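You operate a simulated robot arm through the tools that you are given. There is no shell and no other tool.

You are at the controls of a simulated robot arm. One attempt, no reset.

TASK
Swap the jig's valve for the blue-banded one and clamp it.
Fine: The valves stand open, caps in the parts tray. Free both jig clamps first, stand the black-banded valve on the bench, seat the new one square, lock both clamps. Set down upright: what you pick out.

The check looks at the end state, three seconds after you hand in, the way a careful person would. Anything else that was tipped, shoved, dropped, spilled or broken makes it a failure. Lids that push on must go on centred and level and be pressed home; caps that screw on are set level and turned clockwise until they are tight.

THE ROBOT
A 7-joint arm with a two-finger gripper, fixed in place. Base frame: the origin is at the foot of the arm, x ahead of it, y to its left, z up; the work surface is at about z = 930. Lengths are in mm, angles in rad, forces in N, time in s.
With the tool pointing down near the work surface it reaches from about 320 to 760 mm from the base axis. Its first joint turns from -2.897 to 2.897 rad. Payload 1.71 kg.
The TCP is the grasp point between the finger pads, 20 mm short of the fingertips. In the tool frame z runs along the fingers and y along their closing line. The gripper opens to 96 mm. The gripper's body begins 113 mm behind the TCP.
Orientation is told as [roll, pitch, yaw] about the base's x, y, z axes, in that order, counted from this pose: with the fingers straight down and closing along the base's y, the tool's x points along the base's -x, its y along +y and its z along -z.

THE INTERFACE
- The arm moves only by the tool servo_tool. Its argument "rows" is a list of rows, each an object of numbers (a shift or turn left out is 0, a gripper value left out holds the last): "dx", "dy", "dz": the shift along the base's x, y, z in mm; "ax", "ay", "az": the turn, a rotation vector about the base's x, y, z in degrees; "grip": the gripper command, from -1 (shut) to 1 (fully open), values between in proportion. In form: [{"dx": .., "dy": .., "dz": .., "ax": .., "ay": .., "az": .., "grip": ..}, ...]. A call has 1 to 20 rows; each row is the pose to reach, as a shift and turn from the pose commanded when the call began. Rows are played at 5 a second. More than 50 mm and 0.15 rad between two rows, or a gripper value outside its range, and nothing of the call is played. Where a pose cannot be reached the arm comes as near as it can. A force on the tool above 50 N (or 10 N above the force at the start of the call, whichever is more), or a blocked arm, ends the call early, and 0.2 s more pass. Each finger travels about 153 mm/s and halts on what it meets, pressing with about 24 N; the grip force reading is that of the motor and also rises with nothing between the fingers. The clock runs only during rows and for 0.2 s after the last one: add rows that repeat a pose to give the fingers time. It gives the time, the measured TCP pose, the force on the tool (base axes), the opening and the grip force at its end, in the units of the frame above (readings bear some noise), with the torque about the TCP (base axes, N m) and any sound that the robot's microphone picked up, and new pictures: "show" is both (left out), scene, wrist or none.
- Cameras (640 x 400 px; columns grow to the right, rows downward): "scene" is fixed at [48.5, 649.6, 1737.2]; the picture's right is [-0.53, -0.85, 0.00], its down [-0.70, 0.44, -0.57] and it looks along [0.48, -0.30, -0.82] (base axes); focal length 318 px, centre (320, 200). "wrist" rides on the gripper at [66, 14, -145] in the tool frame; the picture's right is [-0.21, 0.98, 0.00], its down [-0.88, -0.18, -0.44] and it looks along [-0.43, -0.09, 0.90] (tool axes); focal length 275 px, centre (320, 200). There is no depth. A picture from a camera that has moved, and an enlarged one, comes with that camera's place and axes in the base frame and with its lens.
- lift_body(by): slides the trunk up (or, below 0, down) by that many mm; the arm rides with it, the base frame stays. It gives what a move gives, with no picture.
- close_up(camera, box): a new picture of the part [left, top, right, bottom] of that camera's present view, enlarged. No time passes.
- sign_off(): hands the job in; it is judged then, once.

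Places have to be worked out from the pictures, the camera data and where the tool is seen. Open the gripper and draw the arm clear of the work before you hand the job in, unless the task says otherwise.

The tools are called after "Call:" as name(argument=value, ...) on one line, values as JSON. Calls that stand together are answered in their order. servo_tool: Moves the arm, as the interface text tells. Its arguments: {"type":"object","properties":{"rows":{"type":"array"},"show":{"type":"string","enum":["both","scene","wrist","none"]}},"required":["rows"]} The other tools are called the same way: lift_body (by) slides the trunk up or down; close_up (camera, box) takes an enlarged picture of a part of a camera's view; sign_off () hands the job in.

At the start:

```text
clock: 0.0
tool_pos: [339.3, 393.9, 1395.2]
tcp_rot: [0.0, -0.001, -0.002]
wrist_force: [0.6, -0.8, -0.3]
ft_torque: [0.01, 0.01, 0.0]
gripper_width: 96.0
finger_force: 0.0
trunk travel left (down, up): [-325.0, 61.0]
```

scene: 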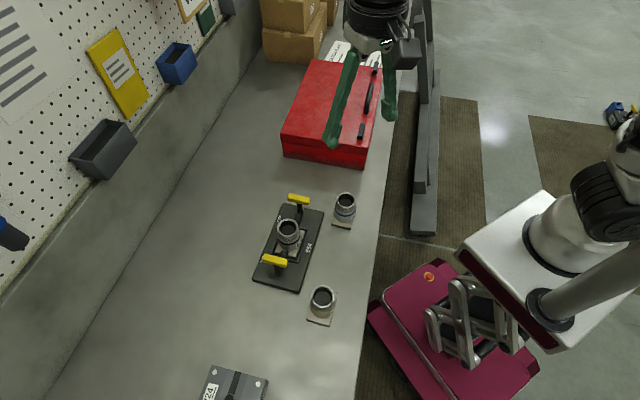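
wrist: 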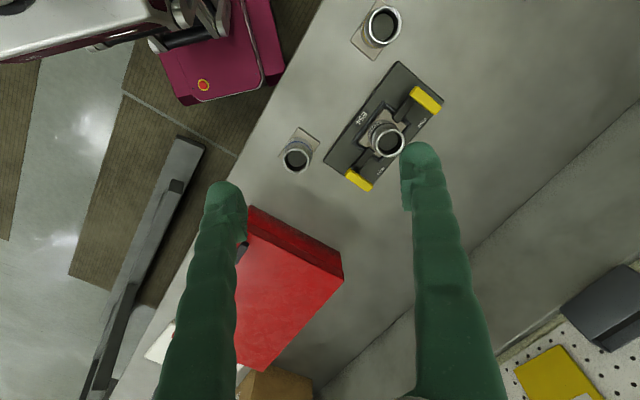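

I start with enlarged views of the jig and the valves to see the bands and clamp states.

Call:
close_up(camera="scene", box=[240, 180, 370, 330])

Call:
close_up(camera="wrist", box=[270, 0, 460, 200])

Call:
close_up(camera="scene", box=[180, 340, 300, 400])

```text
2.67 times, centred on (305, 255) of scene
camera zoom: at [48.5, 649.6, 1737.2], right [-0.53, -0.85, 0.0], down [-0.7, 0.44, -0.57], along [0.48, -0.3, -0.82], focal length 847 px, centre (360, 53)
```

zoom: 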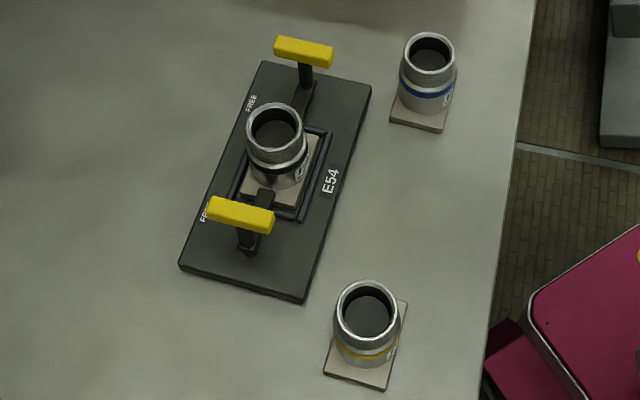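

```text
2.00 times, centred on (365, 100) of wrist
camera zoom: at [273.0, 408.6, 1541.3], right [0.21, 0.98, 0.0], down [0.88, -0.19, 0.44], along [0.43, -0.09, -0.9], focal length 551 px, centre (230, 400)
```

zoom: 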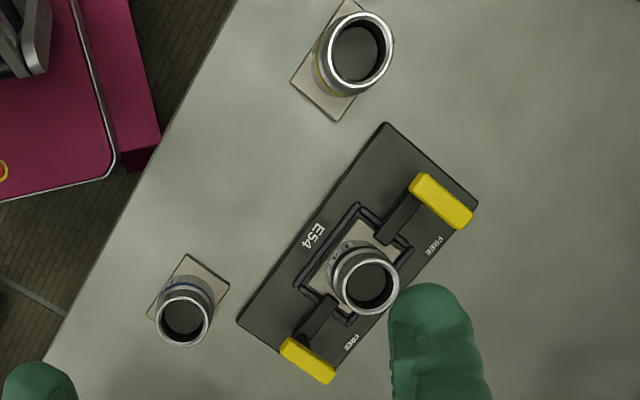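

```text
5.33 times, centred on (240, 370) of scene
camera zoom: at [48.5, 649.6, 1737.2], right [-0.53, -0.85, 0.0], down [-0.7, 0.44, -0.57], along [0.48, -0.3, -0.82], focal length 1694 px, centre (747, -707)
```

zoom: 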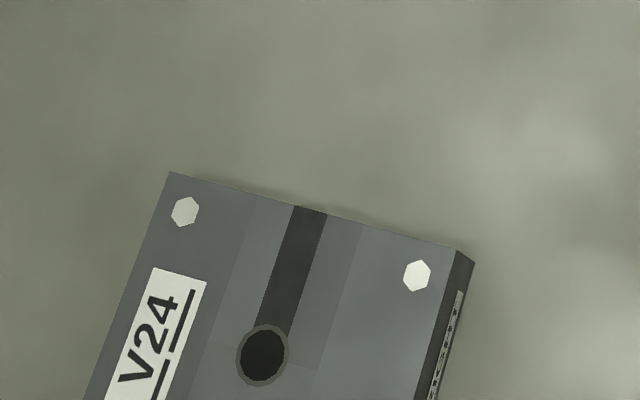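

The blue-banded valve stands near (420, 335), the jig is centred near (425, 512), with its long axis along about (0.67, -0.74). The yellow bars look like the clamp handles, with "FREE" marked on the wall side. I move the wrist camera closer to study the clamps.

Call:
servo_tool(rows=[{"dx": -13, "dy": 30, "dz": -30}, {"dx": -26, "dy": 60, "dz": -60}, {"dx": -38, "dy": 90, "dz": -90}, {"dx": -50, "dy": 120, "dz": -120}, {"dx": -63, "dy": 149, "dz": -145}, {"dx": -63, "dy": 149, "dz": -145}])

```text
clock: 1.4
tool_pos: [255.5, 542.0, 1254.5]
tcp_rot: [0.003, -0.015, -0.004]
wrist_force: [0.4, -0.5, 1.2]
ft_torque: [0.01, 0.03, 0.0]
gripper_width: 96.1
finger_force: 0.1
trunk travel left (down, up): [-325.0, 61.0]
camera wrist: at [188.0, 555.8, 1398.5], right [0.21, 0.98, 0.01], down [0.87, -0.19, 0.46], along [0.45, -0.09, -0.89], focal length 275 px, centre (320, 200)
```

scene: 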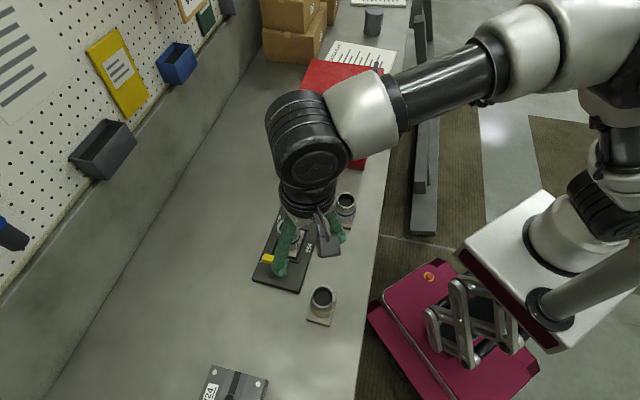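
wrist: 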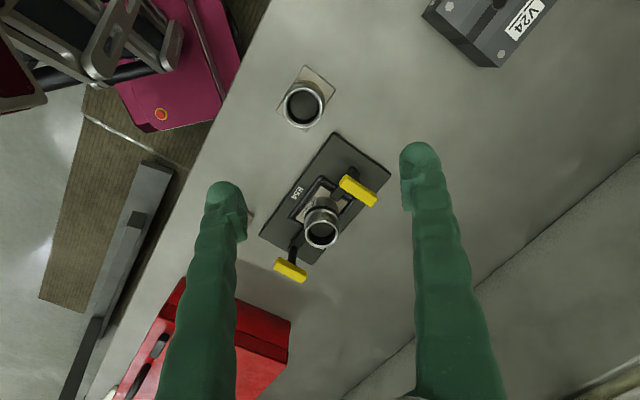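

The jig is between the fingers in view now. I take an enlarged view of it.

Call:
close_up(camera="wrist", box=[245, 120, 405, 290])

```text
2.35 times, centred on (325, 205) of wrist
camera zoom: at [188.0, 555.8, 1398.5], right [0.21, 0.98, 0.01], down [0.87, -0.19, 0.46], along [0.45, -0.09, -0.89], focal length 648 px, centre (308, 188)
```

zoom: 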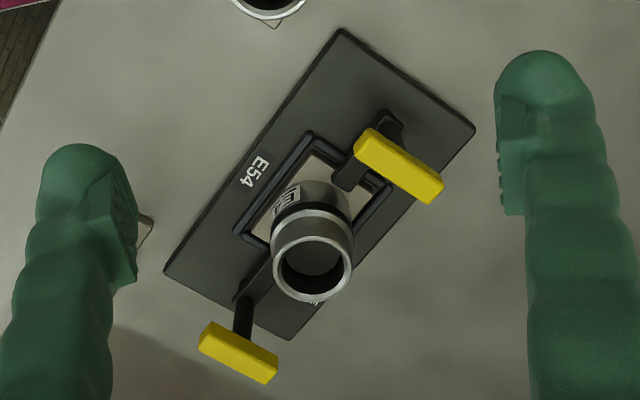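

The clamps look like T-handles on posts with a hold-down arm each. I move back toward the robot, turning and tilting the wrist camera to see the jig from the side.

Call:
servo_tool(rows=[{"dx": 2, "dy": -20, "dz": -20, "az": 7}, {"dx": 4, "dy": -40, "dz": -40, "az": 14}, {"dx": 6, "dy": -60, "dz": -60, "az": 21}, {"dx": 8, "dy": -80, "dz": -80, "az": 28}, {"dx": 10, "dy": -100, "dz": -100, "az": 35}, {"dx": 12, "dy": -120, "dz": -130, "az": 42}, {"dx": 14, "dy": -140, "dz": -150, "az": 49}, {"dx": 14, "dy": -159, "dz": -170, "az": 55}, {"dx": 14, "dy": -159, "dz": -170, "az": 55}], show="none")

Call:
servo_tool(rows=[{"ax": 4.4, "ay": -4.7}, {"ax": 8.8, "ay": -9.5}, {"ax": 13.2, "ay": -14.2}, {"ax": 17.7, "ay": -19}, {"ax": 17.7, "ay": -19}])

```text
clock: 3.4
tool_pos: [264.6, 386.4, 1082.9]
tcp_rot: [0.004, -0.015, 0.959]
wrist_force: [-0.8, -0.5, 1.0]
ft_torque: [-0.02, 0.02, 0.01]
gripper_width: 96.3
finger_force: 0.0
trunk travel left (down, up): [-325.0, 61.0]
```

```text
clock: 4.8
tool_pos: [276.4, 358.9, 1057.3]
tcp_rot: [-0.164, -0.398, 0.955]
wrist_force: [0.3, 0.7, -0.2]
ft_torque: [-0.05, 0.02, 0.01]
gripper_width: 95.9
finger_force: 0.0
trunk travel left (down, up): [-325.0, 61.0]
stopped in row 5: the arm was blocked; the commanded pose is now the measured one
camera wrist: at [178.8, 286.8, 1161.5], right [-0.64, 0.76, -0.07], down [0.45, 0.45, 0.77], along [0.62, 0.47, -0.63], focal length 275 px, centre (320, 200)
```

scene: 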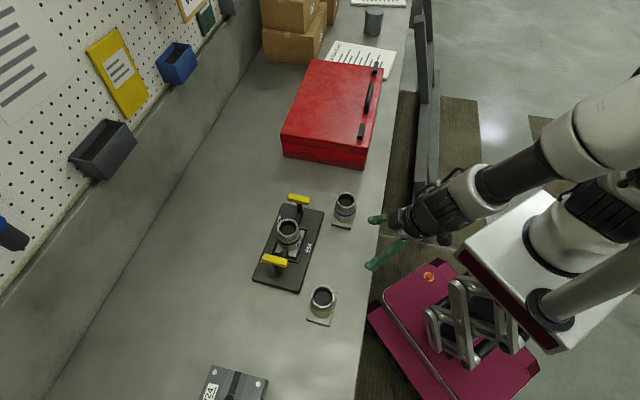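
wrist: 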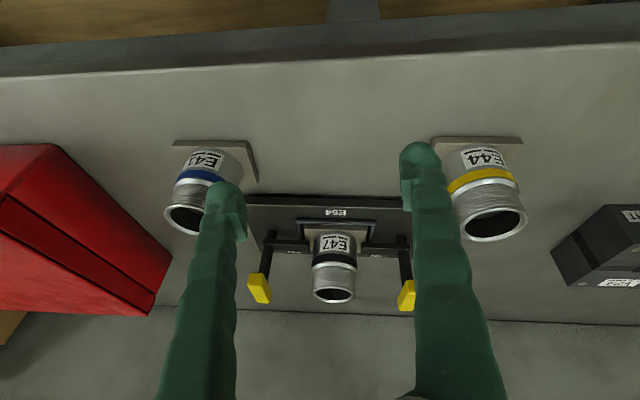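

The tilt was limited but gives a good side view (upside down). I enlarge the jig.

Call:
close_up(camera="wrist", box=[230, 180, 430, 320])

Call:
close_up(camera="scene", box=[245, 190, 335, 300])

Call:
close_up(camera="scene", box=[255, 245, 305, 285])

Call:
close_up(camera="scene", box=[275, 190, 325, 230])

```text
2.86 times, centred on (330, 250) of wrist
camera zoom: at [178.8, 286.8, 1161.5], right [-0.64, 0.76, -0.07], down [0.45, 0.45, 0.77], along [0.62, 0.47, -0.63], focal length 786 px, centre (291, 57)
```

zoom: 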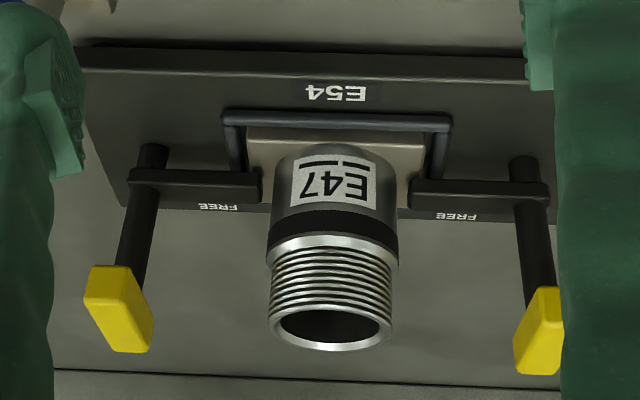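

```text
3.64 times, centred on (290, 245) of scene
camera zoom: at [48.5, 649.6, 1737.2], right [-0.53, -0.85, 0.0], down [-0.7, 0.44, -0.57], along [0.48, -0.3, -0.82], focal length 1155 px, centre (429, 36)
```

zoom: 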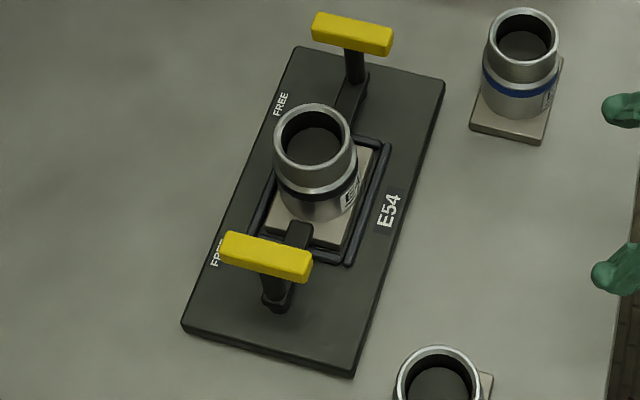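

```text
10.00 times, centred on (280, 265) of scene
camera zoom: at [48.5, 649.6, 1737.2], right [-0.53, -0.85, 0.0], down [-0.7, 0.44, -0.57], along [0.48, -0.3, -0.82], focal length 3176 px, centre (720, -450)
```

zoom: 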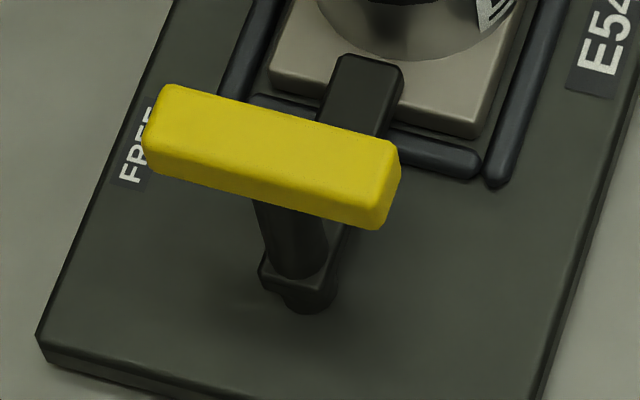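

```text
10.00 times, centred on (300, 210) of scene
camera zoom: at [48.5, 649.6, 1737.2], right [-0.53, -0.85, 0.0], down [-0.7, 0.44, -0.57], along [0.48, -0.3, -0.82], focal length 3176 px, centre (520, 100)
```

zoom: 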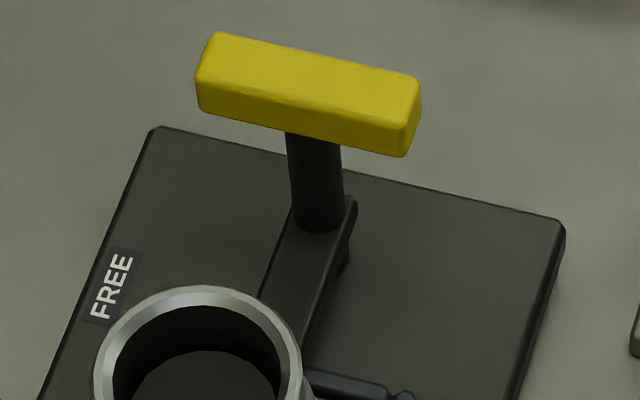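

Each clamp is a vertical post pivot with a yellow T-bar (about 60 mm long along the plate's short side, z≈1016–1034) and an arm over the valve's base. It should swing toward the wall-side "FREE" label: clamp A (near 366, 578) counter-clockwise, clamp B (near 490, 438) clockwise. I level the tool first and raise it.

Call:
servo_tool(rows=[{"dz": 25, "ax": -3.3, "ay": 5.2, "az": 0.5}, {"dz": 50, "ax": -6.6, "ay": 10.4, "az": 0.9}, {"dz": 75, "ax": -9.9, "ay": 15.5, "az": 1.4}, {"dz": 100, "ax": -13.2, "ay": 20.7, "az": 1.9}, {"dz": 100, "ax": -13.2, "ay": 20.7, "az": 1.9}], show="none")

```text
clock: 6.0
tool_pos: [263.4, 368.9, 1165.3]
tcp_rot: [0.026, -0.022, 0.971]
wrist_force: [-0.4, 0.6, 0.6]
ft_torque: [0.01, -0.04, -0.02]
gripper_width: 95.9
finger_force: 0.2
trunk travel left (down, up): [-325.0, 61.0]
```

The measured pose differs from the commanded one by 10–15 mm; I hold still for a moment to see whether this is lag or a limit.

Call:
servo_tool(rows=[{}, {}, {}, {}, {}], show="none")

```text
clock: 7.2
tool_pos: [265.0, 369.0, 1164.8]
tcp_rot: [0.024, -0.025, 0.972]
wrist_force: [-0.7, -0.2, -0.8]
ft_torque: [0.04, 0.01, -0.02]
gripper_width: 95.6
finger_force: 0.0
trunk travel left (down, up): [-325.0, 61.0]
```

It is steady, so a joint limit may be near here. I move to above clamp A and check whether the offset vanishes there.

Call:
servo_tool(rows=[{"dx": 11, "dy": 27, "az": -2}, {"dx": 23, "dy": 54, "az": -4}, {"dx": 34, "dy": 81, "az": -6}, {"dx": 46, "dy": 108, "az": -8}, {"dx": 57, "dy": 135, "az": -10}, {"dx": 69, "dy": 162, "az": -12}, {"dx": 80, "dy": 189, "az": -13.2}, {"dx": 91.6, "dy": 216, "az": -13.2}, {"dx": 91.6, "dy": 216, "az": -13.2}, {"dx": 91.6, "dy": 216, "az": -13.2}])

```text
clock: 9.4
tool_pos: [353.8, 586.0, 1164.9]
tcp_rot: [0.023, -0.023, 0.741]
wrist_force: [-0.3, 0.2, -0.1]
ft_torque: [-0.04, 0.03, 0.0]
gripper_width: 96.0
finger_force: 0.0
trunk travel left (down, up): [-325.0, 61.0]
camera wrist: at [296.0, 548.0, 1308.1], right [-0.51, 0.86, 0.03], down [0.77, 0.44, 0.46], along [0.38, 0.26, -0.89], focal length 275 px, centre (320, 200)
```

scene: 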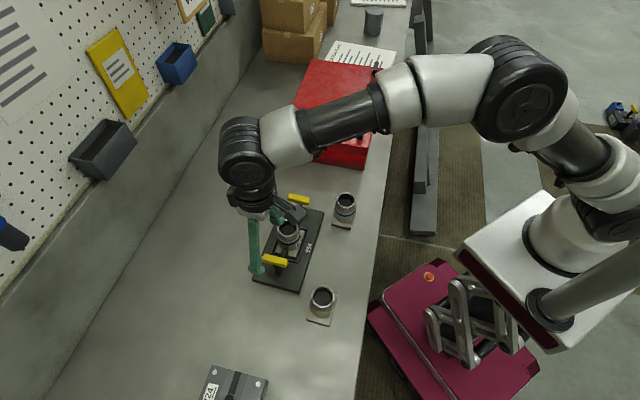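
wrist: 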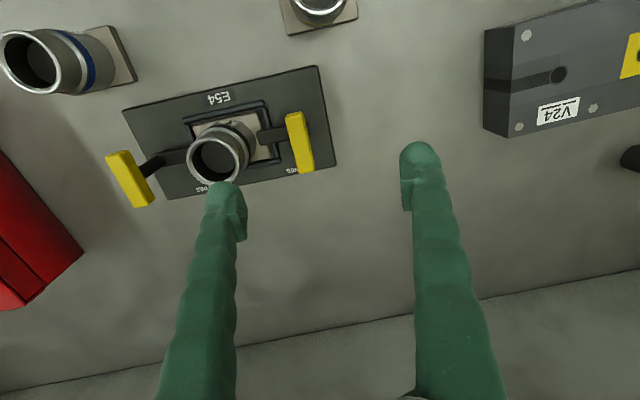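

The offset is constant, so I will simply steer by the measured pose. I correct tilt and yaw and shift toward the post of clamp A.

Call:
servo_tool(rows=[{"dx": 7, "dy": -5, "dz": -7, "ax": -0.9, "az": -0.5, "grip": 0.3}, {"dx": 14, "dy": -11, "dz": -15, "ax": -1.86, "az": -1, "grip": 0.3}, {"dx": 14, "dy": -11, "dz": -15, "ax": -1.86, "az": -1, "grip": 0.3}])

Call:
close_up(camera="wrist", box=[100, 40, 420, 240])

Call:
close_up(camera="scene", box=[225, 180, 325, 300])

```text
clock: 10.2
tool_pos: [368.1, 574.4, 1149.9]
tcp_rot: [0.0, 0.0, 0.725]
wrist_force: [0.6, 0.3, -0.7]
ft_torque: [-0.02, 0.0, 0.0]
gripper_width: 62.7
finger_force: 0.0
trunk travel left (down, up): [-325.0, 61.0]
camera wrist: at [310.0, 541.9, 1295.0], right [-0.49, 0.87, 0.0], down [0.78, 0.44, 0.45], along [0.39, 0.22, -0.9], focal length 275 px, centre (320, 200)
```

scene: 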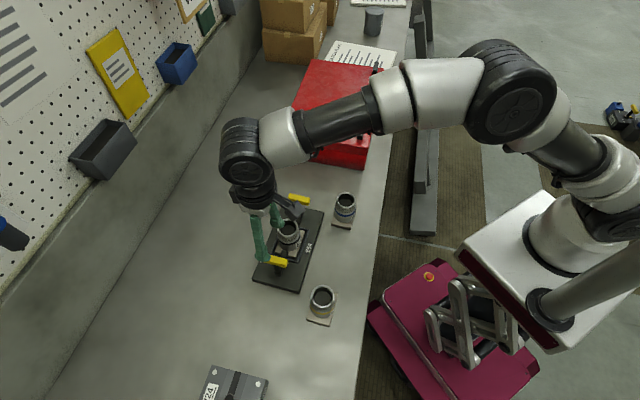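
wrist: 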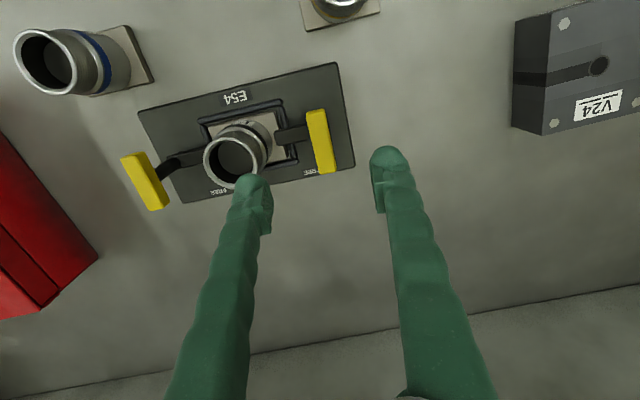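

```text
2.00 times, centred on (260, 140) of wrist
camera zoom: at [310.0, 541.9, 1295.0], right [-0.49, 0.87, 0.0], down [0.78, 0.44, 0.45], along [0.39, 0.22, -0.9], focal length 551 px, centre (440, 320)
```

zoom: 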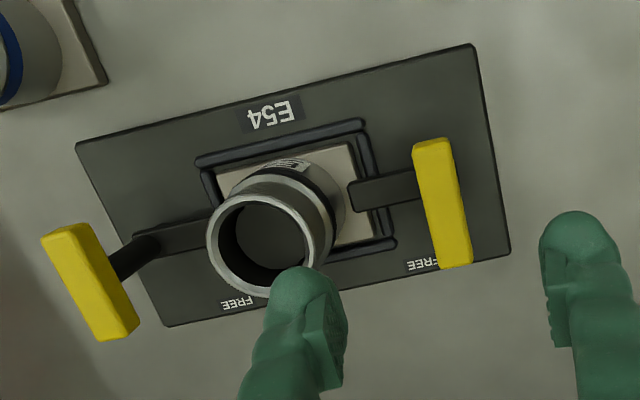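

```text
3.33 times, centred on (275, 240) of scene
camera zoom: at [48.5, 649.6, 1737.2], right [-0.53, -0.85, 0.0], down [-0.7, 0.44, -0.57], along [0.48, -0.3, -0.82], focal length 1059 px, centre (470, 67)
```

zoom: 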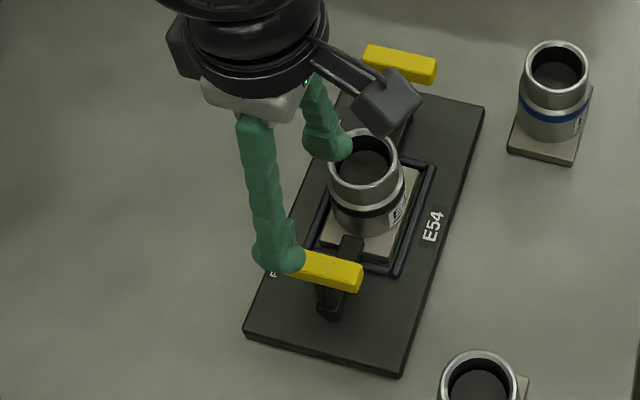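

Bar A's top centre works out to about (368.5, 576), long axis at ~40–41°, matching the gripper. I descend with the fingers either side of the bar.

Call:
servo_tool(rows=[{"dx": 0.5, "dy": 1, "dz": -30}, {"dx": 0.5, "dy": 1, "dz": -60}, {"dx": 0.5, "dy": 1, "dz": -85}, {"dx": 0.5, "dy": 1, "dz": -105}, {"dx": 0.5, "dy": 1, "dz": -122}, {"dx": 0.5, "dy": 1, "dz": -122}])

Call:
close_up(camera="scene", box=[225, 180, 325, 300])

```text
clock: 11.6
tool_pos: [369.1, 576.5, 1024.6]
tcp_rot: [0.001, -0.003, 0.723]
wrist_force: [0.2, 0.4, 0.0]
ft_torque: [0.01, -0.04, 0.02]
gripper_width: 62.6
finger_force: 0.1
trunk travel left (down, up): [-325.0, 61.0]
camera wrist: at [310.9, 543.9, 1170.7], right [-0.49, 0.87, 0.0], down [0.78, 0.44, 0.45], along [0.39, 0.22, -0.9], focal length 275 px, centre (320, 200)
```

scene: 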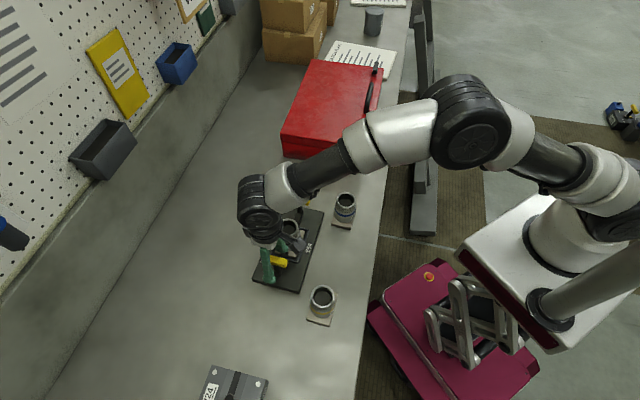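
wrist: 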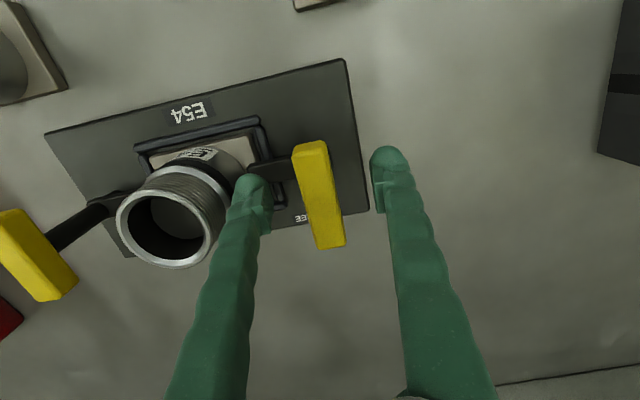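

```text
3.33 times, centred on (275, 240) of scene
camera zoom: at [48.5, 649.6, 1737.2], right [-0.53, -0.85, 0.0], down [-0.7, 0.44, -0.57], along [0.48, -0.3, -0.82], focal length 1059 px, centre (470, 67)
```

zoom: 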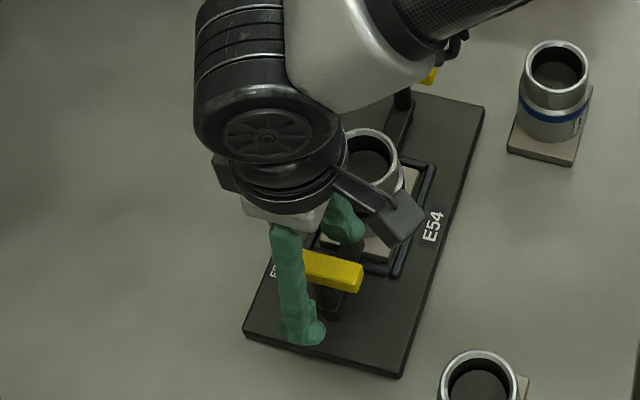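

The bar lies centred between the fingers (TCP projects at (320,195), bar centre at (318,195)). I close on it gently.

Call:
servo_tool(rows=[{"grip": 0}, {"grip": -0.4}, {"grip": -0.6}, {"grip": -1}, {"grip": -1}, {"grip": -1}], show="wrist")

```text
clock: 13.0
tool_pos: [369.1, 577.9, 1024.6]
tcp_rot: [0.001, -0.002, 0.727]
wrist_force: [-1.8, 2.7, 0.0]
ft_torque: [0.07, -0.02, 0.09]
gripper_width: 14.2
finger_force: 23.8
trunk travel left (down, up): [-325.0, 61.0]
camera wrist: at [310.7, 544.5, 1170.8], right [-0.49, 0.87, 0.0], down [0.78, 0.44, 0.45], along [0.39, 0.22, -0.9], focal length 275 px, centre (320, 200)
```

wrist: 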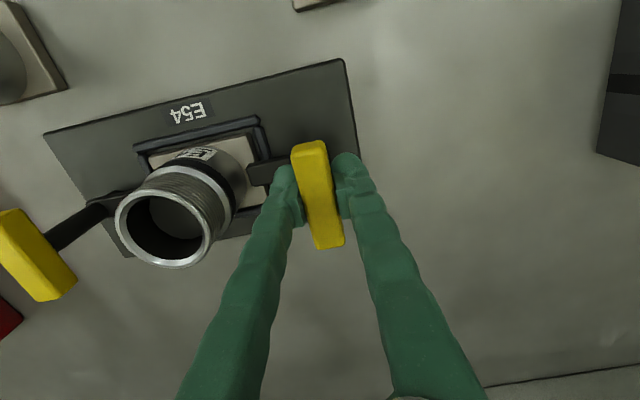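

Gripped at 14 mm with little side force. I try turning it counter-clockwise 16° and read the torque.

Call:
servo_tool(rows=[{"az": 4}, {"az": 8}, {"az": 12}, {"az": 16}, {"az": 16}], show="wrist")

```text
clock: 14.2
tool_pos: [368.9, 577.8, 1025.5]
tcp_rot: [0.001, 0.001, 1.006]
wrist_force: [-9.0, 7.4, -0.4]
ft_torque: [0.13, -0.02, 0.0]
gripper_width: 14.1
finger_force: 23.9
trunk travel left (down, up): [-325.0, 61.0]
camera wrist: at [322.4, 530.2, 1171.1], right [-0.72, 0.7, 0.0], down [0.63, 0.64, 0.44], along [0.31, 0.32, -0.9], focal length 275 px, centre (320, 200)
```

wrist: 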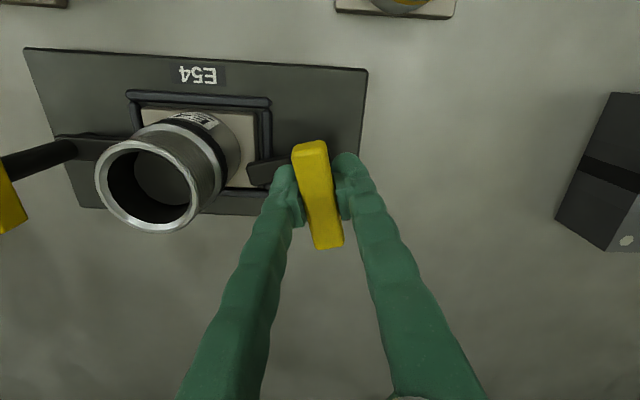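

It turns freely and the arm follows. There's a side force of ~12 N toward the jig's end, so the pivot is slightly off my rotation centre; I shift 1.5 mm to relieve it and read again.

Call:
servo_tool(rows=[{"dx": -1.0, "dy": 1.1}, {"dx": -1.0, "dy": 1.1}], show="none")

```text
clock: 14.8
tool_pos: [368.8, 576.2, 1026.1]
tcp_rot: [-0.002, 0.001, 1.005]
wrist_force: [-8.9, 3.2, 0.8]
ft_torque: [-0.28, 0.21, -0.02]
gripper_width: 14.2
finger_force: 24.5
trunk travel left (down, up): [-325.0, 61.0]
```

Still about 9 N in -x. I shift another 2 mm in -x.

Call:
servo_tool(rows=[{"dx": -2.0, "dy": 0.3}, {"dx": -2.0, "dy": 0.3}, {"dx": -2.0, "dy": 0.3}], show="none")

```text
clock: 15.6
tool_pos: [369.0, 578.2, 1025.6]
tcp_rot: [0.0, 0.0, 1.002]
wrist_force: [-1.4, 2.2, -0.8]
ft_torque: [0.19, -0.16, -0.01]
gripper_width: 14.1
finger_force: 23.8
trunk travel left (down, up): [-325.0, 61.0]
```

Relieved to about 2 N. I continue turning another 24°.

Call:
servo_tool(rows=[{"az": 4}, {"az": 8}, {"az": 12}, {"az": 16}, {"az": 20}, {"az": 24}, {"az": 24}], show="wrist")

```text
clock: 17.2
tool_pos: [368.4, 577.2, 1026.5]
tcp_rot: [0.002, 0.0, 1.424]
wrist_force: [5.1, -1.5, -0.8]
ft_torque: [-0.29, 0.01, 0.0]
gripper_width: 14.1
finger_force: 24.3
trunk travel left (down, up): [-325.0, 61.0]
camera wrist: at [345.0, 514.7, 1172.0], right [-0.94, 0.35, 0.0], down [0.31, 0.84, 0.44], along [0.15, 0.42, -0.9], focal length 275 px, centre (320, 200)
```

wrist: 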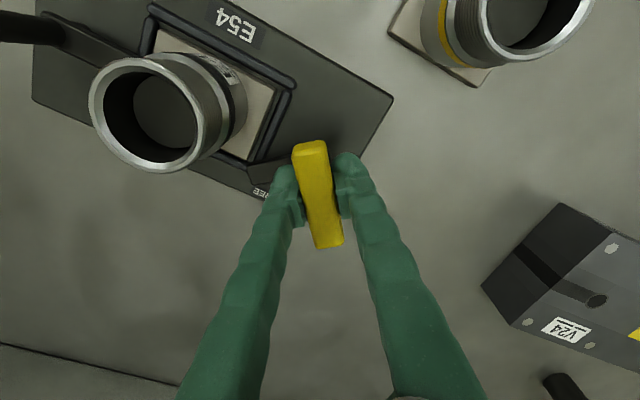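

Turned 40° in all, light forces. I continue another 24°, shifting 1 mm to ease.

Call:
servo_tool(rows=[{"az": 4, "dx": 0.5}, {"az": 8, "dx": 1}, {"az": 12, "dx": 1}, {"az": 16, "dx": 1}, {"az": 20, "dx": 1}, {"az": 24, "dx": 1}, {"az": 24, "dx": 1}], show="wrist")

```text
clock: 18.8
tool_pos: [368.3, 578.7, 1027.6]
tcp_rot: [0.004, 0.0, 1.842]
wrist_force: [-6.8, -5.0, 0.3]
ft_torque: [0.04, 0.04, 0.02]
gripper_width: 14.4
finger_force: 24.6
trunk travel left (down, up): [-325.0, 61.0]
camera wrist: at [372.8, 510.6, 1172.0], right [-1.0, -0.06, 0.0], down [-0.06, 0.89, 0.45], along [-0.03, 0.45, -0.89], focal length 275 px, centre (320, 200)
```

wrist: 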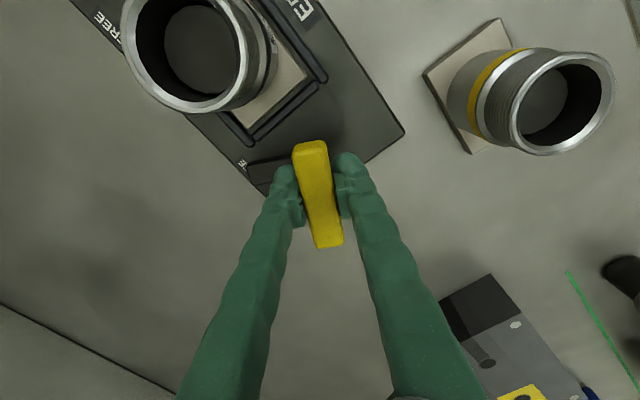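

At 64° and the arm is over the "FREE" label now; z has risen 3 mm, so the clamp lifts as it opens. I continue to about 88°, easing sideways.

Call:
servo_tool(rows=[{"az": 4, "dx": -1, "dy": -0.7, "dz": 0.3}, {"az": 8, "dx": -1, "dy": -0.7, "dz": 0.5}, {"az": 12, "dx": -1.3, "dy": -1, "dz": 0.7}, {"az": 16, "dx": -1.3, "dy": -1, "dz": 0.9}, {"az": 20, "dx": -1.3, "dy": -1, "dz": 1.1}, {"az": 24, "dx": -1.3, "dy": -1, "dz": 1.3}, {"az": 24, "dx": -1.3, "dy": -1, "dz": 1.3}], show="wrist")

Call:
close_up(camera="scene", box=[225, 180, 325, 300])

```text
clock: 20.4
tool_pos: [367.2, 577.2, 1026.8]
tcp_rot: [0.004, -0.001, 2.262]
wrist_force: [-1.0, 1.3, -0.9]
ft_torque: [-0.06, -0.04, 0.07]
gripper_width: 14.0
finger_force: 24.0
trunk travel left (down, up): [-325.0, 61.0]
camera wrist: at [399.0, 517.8, 1172.5], right [-0.89, -0.47, 0.0], down [-0.41, 0.79, 0.45], along [-0.21, 0.39, -0.89], focal length 275 px, centre (320, 200)
```

wrist: 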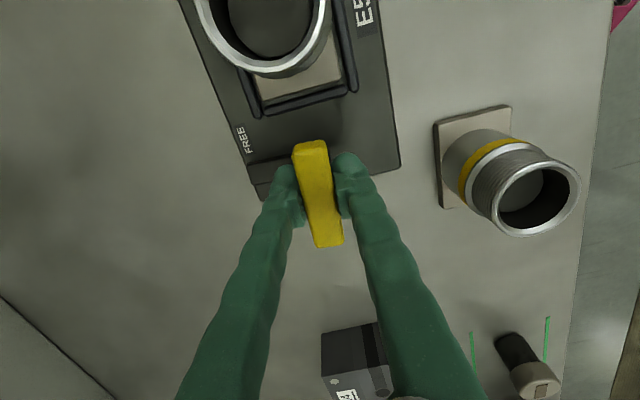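

```text
3.33 times, centred on (275, 240) of scene
camera zoom: at [48.5, 649.6, 1737.2], right [-0.53, -0.85, 0.0], down [-0.7, 0.44, -0.57], along [0.48, -0.3, -0.82], focal length 1059 px, centre (470, 67)
```

zoom: 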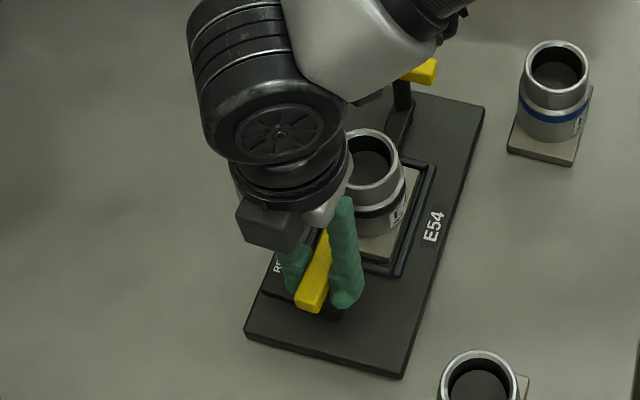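

Clamp A has swung ~88°, arm along the short side clear of the valve base. I release and rise.

Call:
servo_tool(rows=[{"grip": -0.6}, {"grip": -0.3}, {"grip": -0.2}, {"grip": -0.2, "dz": 30}, {"grip": -0.2, "dz": 70}, {"grip": -0.2, "dz": 110}, {"grip": -0.2, "dz": 110}])

Call:
close_up(camera="wrist", box=[160, 0, 480, 220])

```text
clock: 22.0
tool_pos: [371.1, 579.3, 1136.6]
tcp_rot: [0.001, -0.004, 2.261]
wrist_force: [-0.2, -0.1, -0.7]
ft_torque: [-0.01, 0.01, 0.01]
gripper_width: 38.2
finger_force: 0.1
trunk travel left (down, up): [-325.0, 61.0]
camera wrist: at [402.4, 518.6, 1281.5], right [-0.89, -0.46, 0.0], down [-0.41, 0.79, 0.45], along [-0.21, 0.4, -0.89], focal length 275 px, centre (320, 200)
```

scene: 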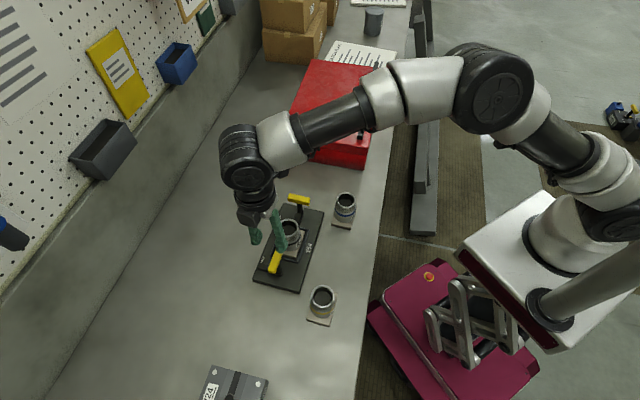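
wrist: 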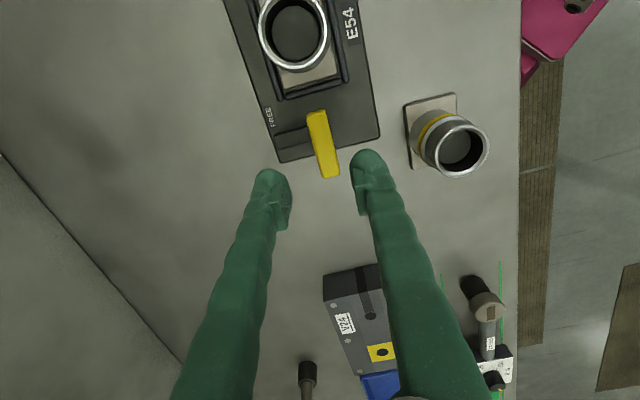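

```text
1.82 times, centred on (320, 110) of wrist
camera zoom: at [402.4, 518.6, 1281.5], right [-0.89, -0.46, 0.0], down [-0.41, 0.79, 0.45], along [-0.21, 0.4, -0.89], focal length 500 px, centre (320, 364)
```

zoom: 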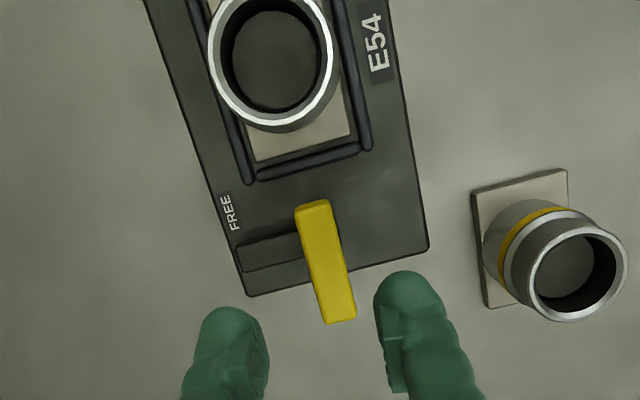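

Clamp A is clearly free. Now over to clamp B at about (490, 438.5), turning the tool back to yaw 41.5°.

Call:
servo_tool(rows=[{"dx": 10, "dy": -12, "dz": 5, "az": -7.4}, {"dx": 20, "dy": -24, "dz": 10, "az": -14.8}, {"dx": 30, "dy": -35, "dz": 10, "az": -22.1}, {"dx": 40, "dy": -47, "dz": 10, "az": -29.5}, {"dx": 50, "dy": -59, "dz": 10, "az": -36.8}, {"dx": 60, "dy": -70, "dz": 10, "az": -44}, {"dx": 70, "dy": -82, "dz": 10, "az": -51.5}, {"dx": 80, "dy": -94, "dz": 10, "az": -59}, {"dx": 90, "dy": -106, "dz": 10, "az": -66}, {"dx": 100, "dy": -118, "dz": 10, "az": -73.5}, {"dx": 110, "dy": -130, "dz": 10, "az": -81}, {"dx": 119, "dy": -141, "dz": 10, "az": -88}, {"dx": 119, "dy": -141, "dz": 10, "az": -88, "grip": 0.3}, {"dx": 119, "dy": -141, "dz": 10, "az": -88, "grip": 0.3}])

Call:
close_up(camera="wrist", box=[240, 60, 420, 260])

Call:
close_up(camera="scene", box=[245, 190, 335, 300])

```text
clock: 25.0
tool_pos: [487.3, 436.0, 1149.5]
tcp_rot: [0.001, -0.001, 0.725]
wrist_force: [0.4, -0.1, 0.0]
ft_torque: [-0.03, -0.02, 0.01]
gripper_width: 62.4
finger_force: 0.1
trunk travel left (down, up): [-325.0, 61.0]
camera wrist: at [428.7, 403.7, 1294.4], right [-0.49, 0.87, 0.0], down [0.78, 0.44, 0.45], along [0.39, 0.22, -0.9], focal length 275 px, centre (320, 200)
```

scene: 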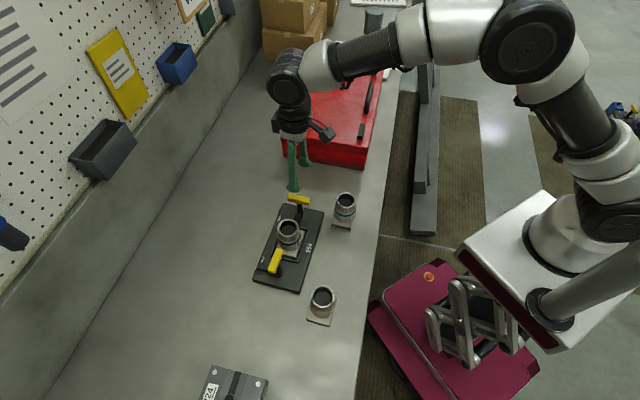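
wrist: 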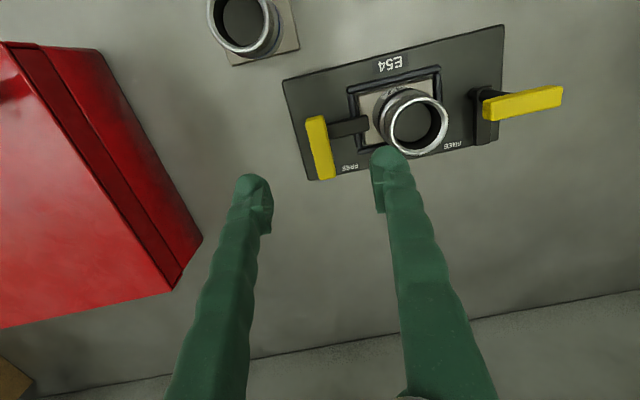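

```text
2.00 times, centred on (330, 160) of wrist
camera zoom: at [428.7, 403.7, 1294.4], right [-0.49, 0.87, 0.0], down [0.78, 0.44, 0.45], along [0.39, 0.22, -0.9], focal length 551 px, centre (300, 280)
```

zoom: 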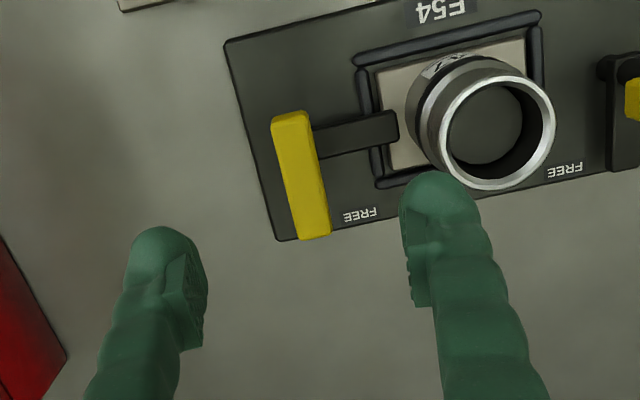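

```text
3.64 times, centred on (290, 245) of scene
camera zoom: at [48.5, 649.6, 1737.2], right [-0.53, -0.85, 0.0], down [-0.7, 0.44, -0.57], along [0.48, -0.3, -0.82], focal length 1155 px, centre (429, 36)
```

zoom: 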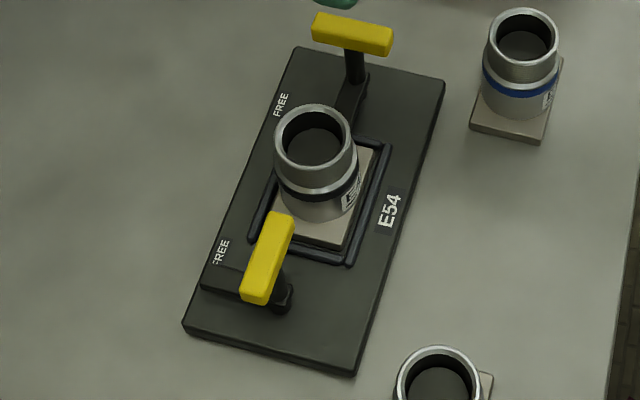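

Jig unmoved. Bar B's centre works out at (492, 440). I shift over it and descend.

Call:
servo_tool(rows=[{"dx": 4.7, "dy": 4, "dz": -20}, {"dx": 4.7, "dy": 4, "dz": -50}, {"dx": 4.7, "dy": 4, "dz": -80}, {"dx": 4.7, "dy": 4, "dz": -105}, {"dx": 4.7, "dy": 4, "dz": -124.5}, {"dx": 4.7, "dy": 4, "dz": -124.5}])

```text
clock: 26.4
tool_pos: [493.7, 439.7, 1023.2]
tcp_rot: [0.002, -0.002, 0.725]
wrist_force: [-1.0, 0.1, -0.3]
ft_torque: [0.05, 0.0, 0.0]
gripper_width: 62.4
finger_force: 0.3
trunk travel left (down, up): [-325.0, 61.0]
camera wrist: at [433.9, 406.8, 1169.7], right [-0.49, 0.87, 0.0], down [0.78, 0.44, 0.45], along [0.39, 0.22, -0.9], focal length 275 px, centre (320, 200)
```

scene: 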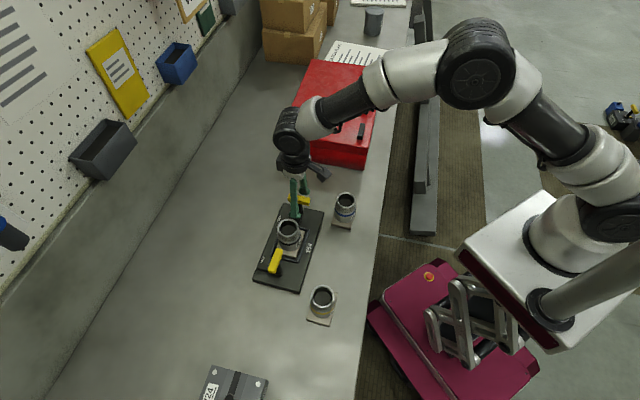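
wrist: 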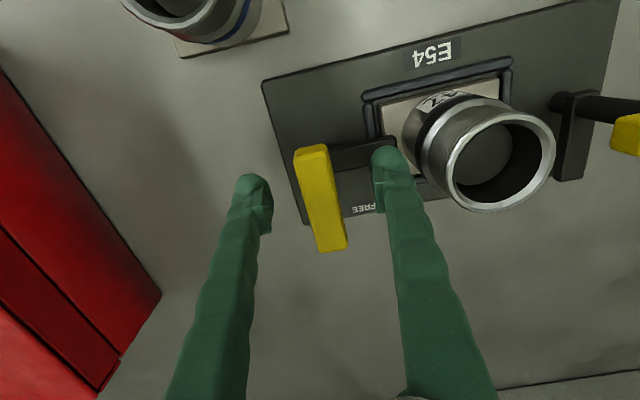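

The bar is centred between the fingers. I close on it.

Call:
servo_tool(rows=[{"grip": 0}, {"grip": -0.4}, {"grip": -0.6}, {"grip": -1}, {"grip": -1}, {"grip": -1}], show="none")

Call:
servo_tool(rows=[{"az": -4}, {"az": -8}, {"az": -12}, {"az": -16}, {"az": -16}], show="wrist")

```text
clock: 27.8
tool_pos: [492.5, 441.6, 1024.5]
tcp_rot: [0.0, -0.002, 0.726]
wrist_force: [-2.8, 3.9, -0.2]
ft_torque: [0.06, 0.0, 0.03]
gripper_width: 14.2
finger_force: 24.2
trunk travel left (down, up): [-325.0, 61.0]
```

```text
clock: 29.0
tool_pos: [492.5, 441.7, 1023.7]
tcp_rot: [0.003, -0.005, 0.445]
wrist_force: [9.9, 13.0, 10.1]
ft_torque: [0.21, -0.26, 0.05]
gripper_width: 14.2
finger_force: 24.1
trunk travel left (down, up): [-325.0, 61.0]
camera wrist: at [425.8, 425.1, 1169.4], right [-0.24, 0.97, 0.0], down [0.87, 0.21, 0.45], along [0.44, 0.11, -0.89], focal length 275 px, centre (320, 200)
```

wrist: 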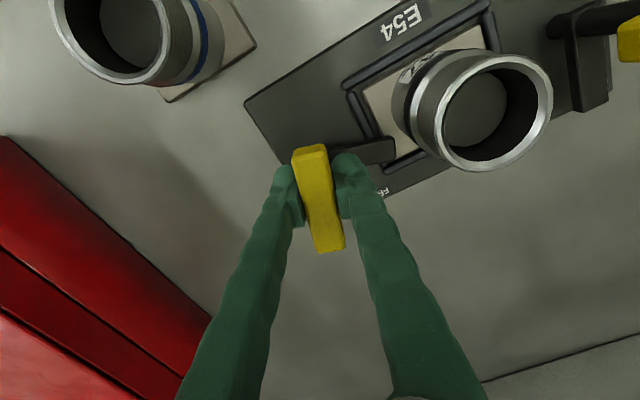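

It turns; side force 16 N and 10 N up. I ease in those directions (+2, +3, +1.5 mm).

Call:
servo_tool(rows=[{"dx": 2, "dy": 2.7, "dz": 1.5}, {"dx": 2, "dy": 2.7, "dz": 1.5}, {"dx": 2, "dy": 2.7, "dz": 1.5}], show="none")

```text
clock: 29.8
tool_pos: [491.9, 442.5, 1024.0]
tcp_rot: [-0.001, 0.003, 0.446]
wrist_force: [0.4, -2.2, -0.1]
ft_torque: [-0.06, 0.07, -0.03]
gripper_width: 14.2
finger_force: 24.2
trunk travel left (down, up): [-325.0, 61.0]
```

Relieved. I continue clockwise 20° with a small upward allowance.

Call:
servo_tool(rows=[{"az": -4, "dz": 0.2}, {"az": -8, "dz": 0.5}, {"az": -12, "dz": 0.7}, {"az": -16, "dz": 0.9}, {"az": -20, "dz": 1}, {"az": -20, "dz": 1}], show="none")

```text
clock: 31.2
tool_pos: [494.4, 442.2, 1026.0]
tcp_rot: [-0.002, -0.002, 0.097]
wrist_force: [-4.6, -3.6, 0.3]
ft_torque: [0.0, 0.09, -0.01]
gripper_width: 14.1
finger_force: 24.5
trunk travel left (down, up): [-325.0, 61.0]
```

Forces are small. I continue another 26°, easing 1 mm.

Call:
servo_tool(rows=[{"az": -4, "dx": -0.5, "dy": -0.5, "dz": 0.2}, {"az": -8, "dx": -1, "dy": -0.8, "dz": 0.4}, {"az": -12, "dx": -1, "dy": -0.8, "dz": 0.6}, {"az": -16, "dx": -1, "dy": -0.8, "dz": 0.8}, {"az": -20, "dx": -1, "dy": -0.8, "dz": 0.9}, {"az": -26, "dx": -1, "dy": -0.8, "dz": 1}, {"az": -26, "dx": -1, "dy": -0.8, "dz": 1}], show="wrist")

```text
clock: 32.8
tool_pos: [493.9, 442.3, 1027.6]
tcp_rot: [-0.003, 0.001, -0.359]
wrist_force: [3.7, 5.4, -1.2]
ft_torque: [0.07, 0.07, 0.01]
gripper_width: 14.2
finger_force: 24.4
trunk travel left (down, up): [-325.0, 61.0]
camera wrist: at [436.1, 478.3, 1172.4], right [0.54, 0.84, 0.0], down [0.76, -0.48, 0.45], along [0.38, -0.24, -0.9], focal length 275 px, centre (320, 200)
```

wrist: 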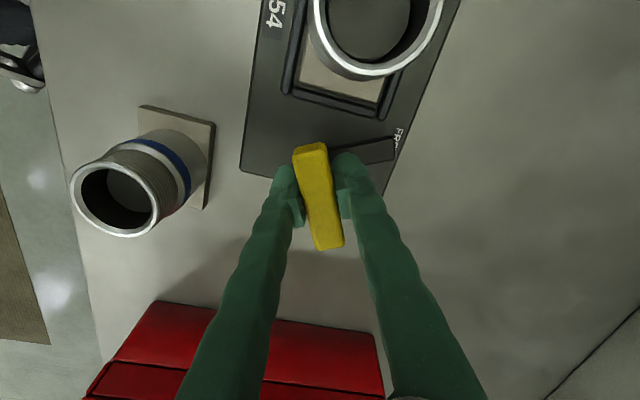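

At 62° now. I finish with another 26°.

Call:
servo_tool(rows=[{"az": -4, "dx": 0.5, "dy": 1}, {"az": -8, "dx": 0.8, "dy": 1.2}, {"az": -12, "dx": 0.8, "dy": 1.2}, {"az": -16, "dx": 0.8, "dy": 1.2}, {"az": -20, "dx": 0.8, "dy": 1.2}, {"az": -26, "dx": 0.8, "dy": 1.2}, {"az": -26, "dx": 0.8, "dy": 1.2}], show="wrist")

```text
clock: 34.4
tool_pos: [492.8, 442.4, 1026.2]
tcp_rot: [-0.002, -0.001, -0.813]
wrist_force: [2.6, 3.5, 0.2]
ft_torque: [-0.04, -0.07, -0.01]
gripper_width: 14.0
finger_force: 24.3
trunk travel left (down, up): [-325.0, 61.0]
camera wrist: at [457.9, 500.0, 1172.5], right [0.85, 0.52, 0.0], down [0.47, -0.76, 0.45], along [0.23, -0.38, -0.9], focal length 275 px, centre (320, 200)
```

wrist: 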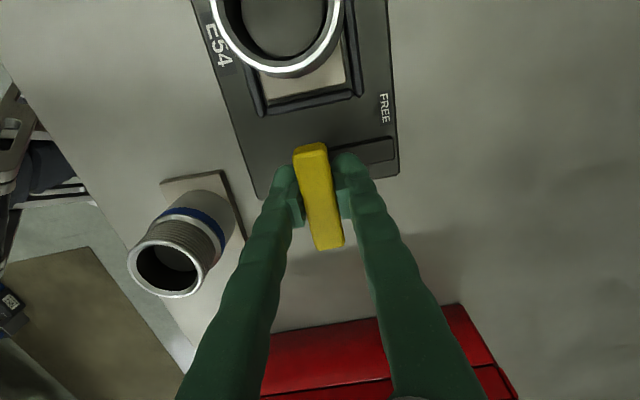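

Clamp B's arm now lies along the short side too, off the valve base. I release and rise.

Call:
servo_tool(rows=[{"grip": -0.6}, {"grip": -0.3}, {"grip": -0.2}, {"grip": -0.2, "dz": 30}, {"grip": -0.2, "dz": 70}, {"grip": -0.2, "dz": 110}, {"grip": -0.2, "dz": 150}, {"grip": -0.2, "dz": 150}], show="both")

Call:
close_up(camera="wrist", box=[180, 0, 480, 190])

Call:
close_up(camera="scene", box=[245, 190, 335, 300])

```text
clock: 36.2
tool_pos: [491.2, 441.9, 1180.3]
tcp_rot: [-0.001, -0.001, -0.81]
wrist_force: [-0.5, 0.4, 0.6]
ft_torque: [-0.03, 0.02, -0.02]
gripper_width: 38.3
finger_force: 0.1
trunk travel left (down, up): [-325.0, 61.0]
camera wrist: at [456.3, 499.0, 1325.2], right [0.85, 0.53, 0.0], down [0.47, -0.76, 0.45], along [0.23, -0.38, -0.9], focal length 275 px, centre (320, 200)
```

scene: 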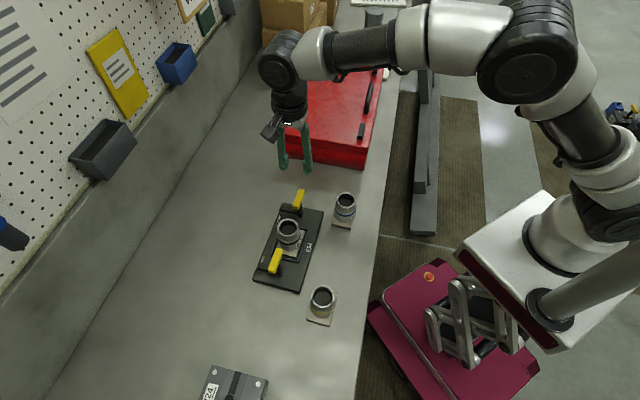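
wrist: 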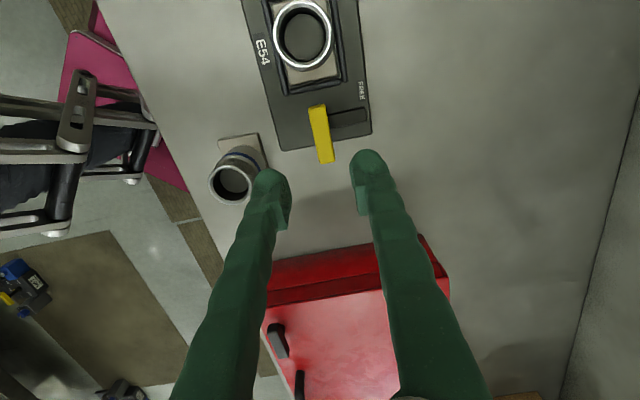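

```text
2.11 times, centred on (330, 95) of wrist
camera zoom: at [456.3, 499.0, 1325.2], right [0.85, 0.53, 0.0], down [0.47, -0.76, 0.45], along [0.23, -0.38, -0.9], focal length 580 px, centre (299, 421)
```

zoom: 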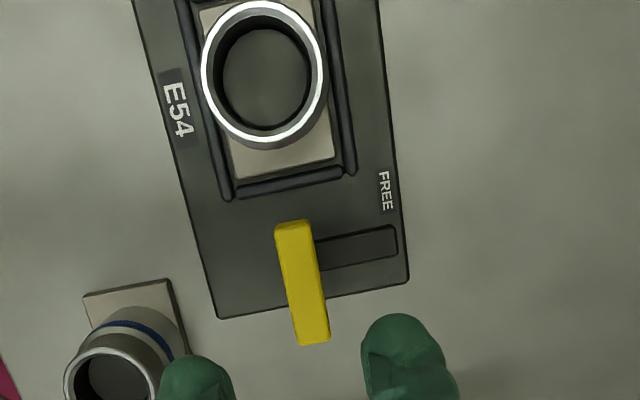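

```text
3.64 times, centred on (290, 245) of scene
camera zoom: at [48.5, 649.6, 1737.2], right [-0.53, -0.85, 0.0], down [-0.7, 0.44, -0.57], along [0.48, -0.3, -0.82], focal length 1155 px, centre (429, 36)
```

zoom: 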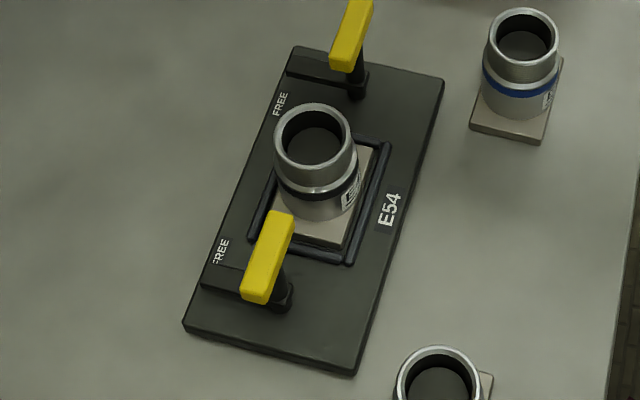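

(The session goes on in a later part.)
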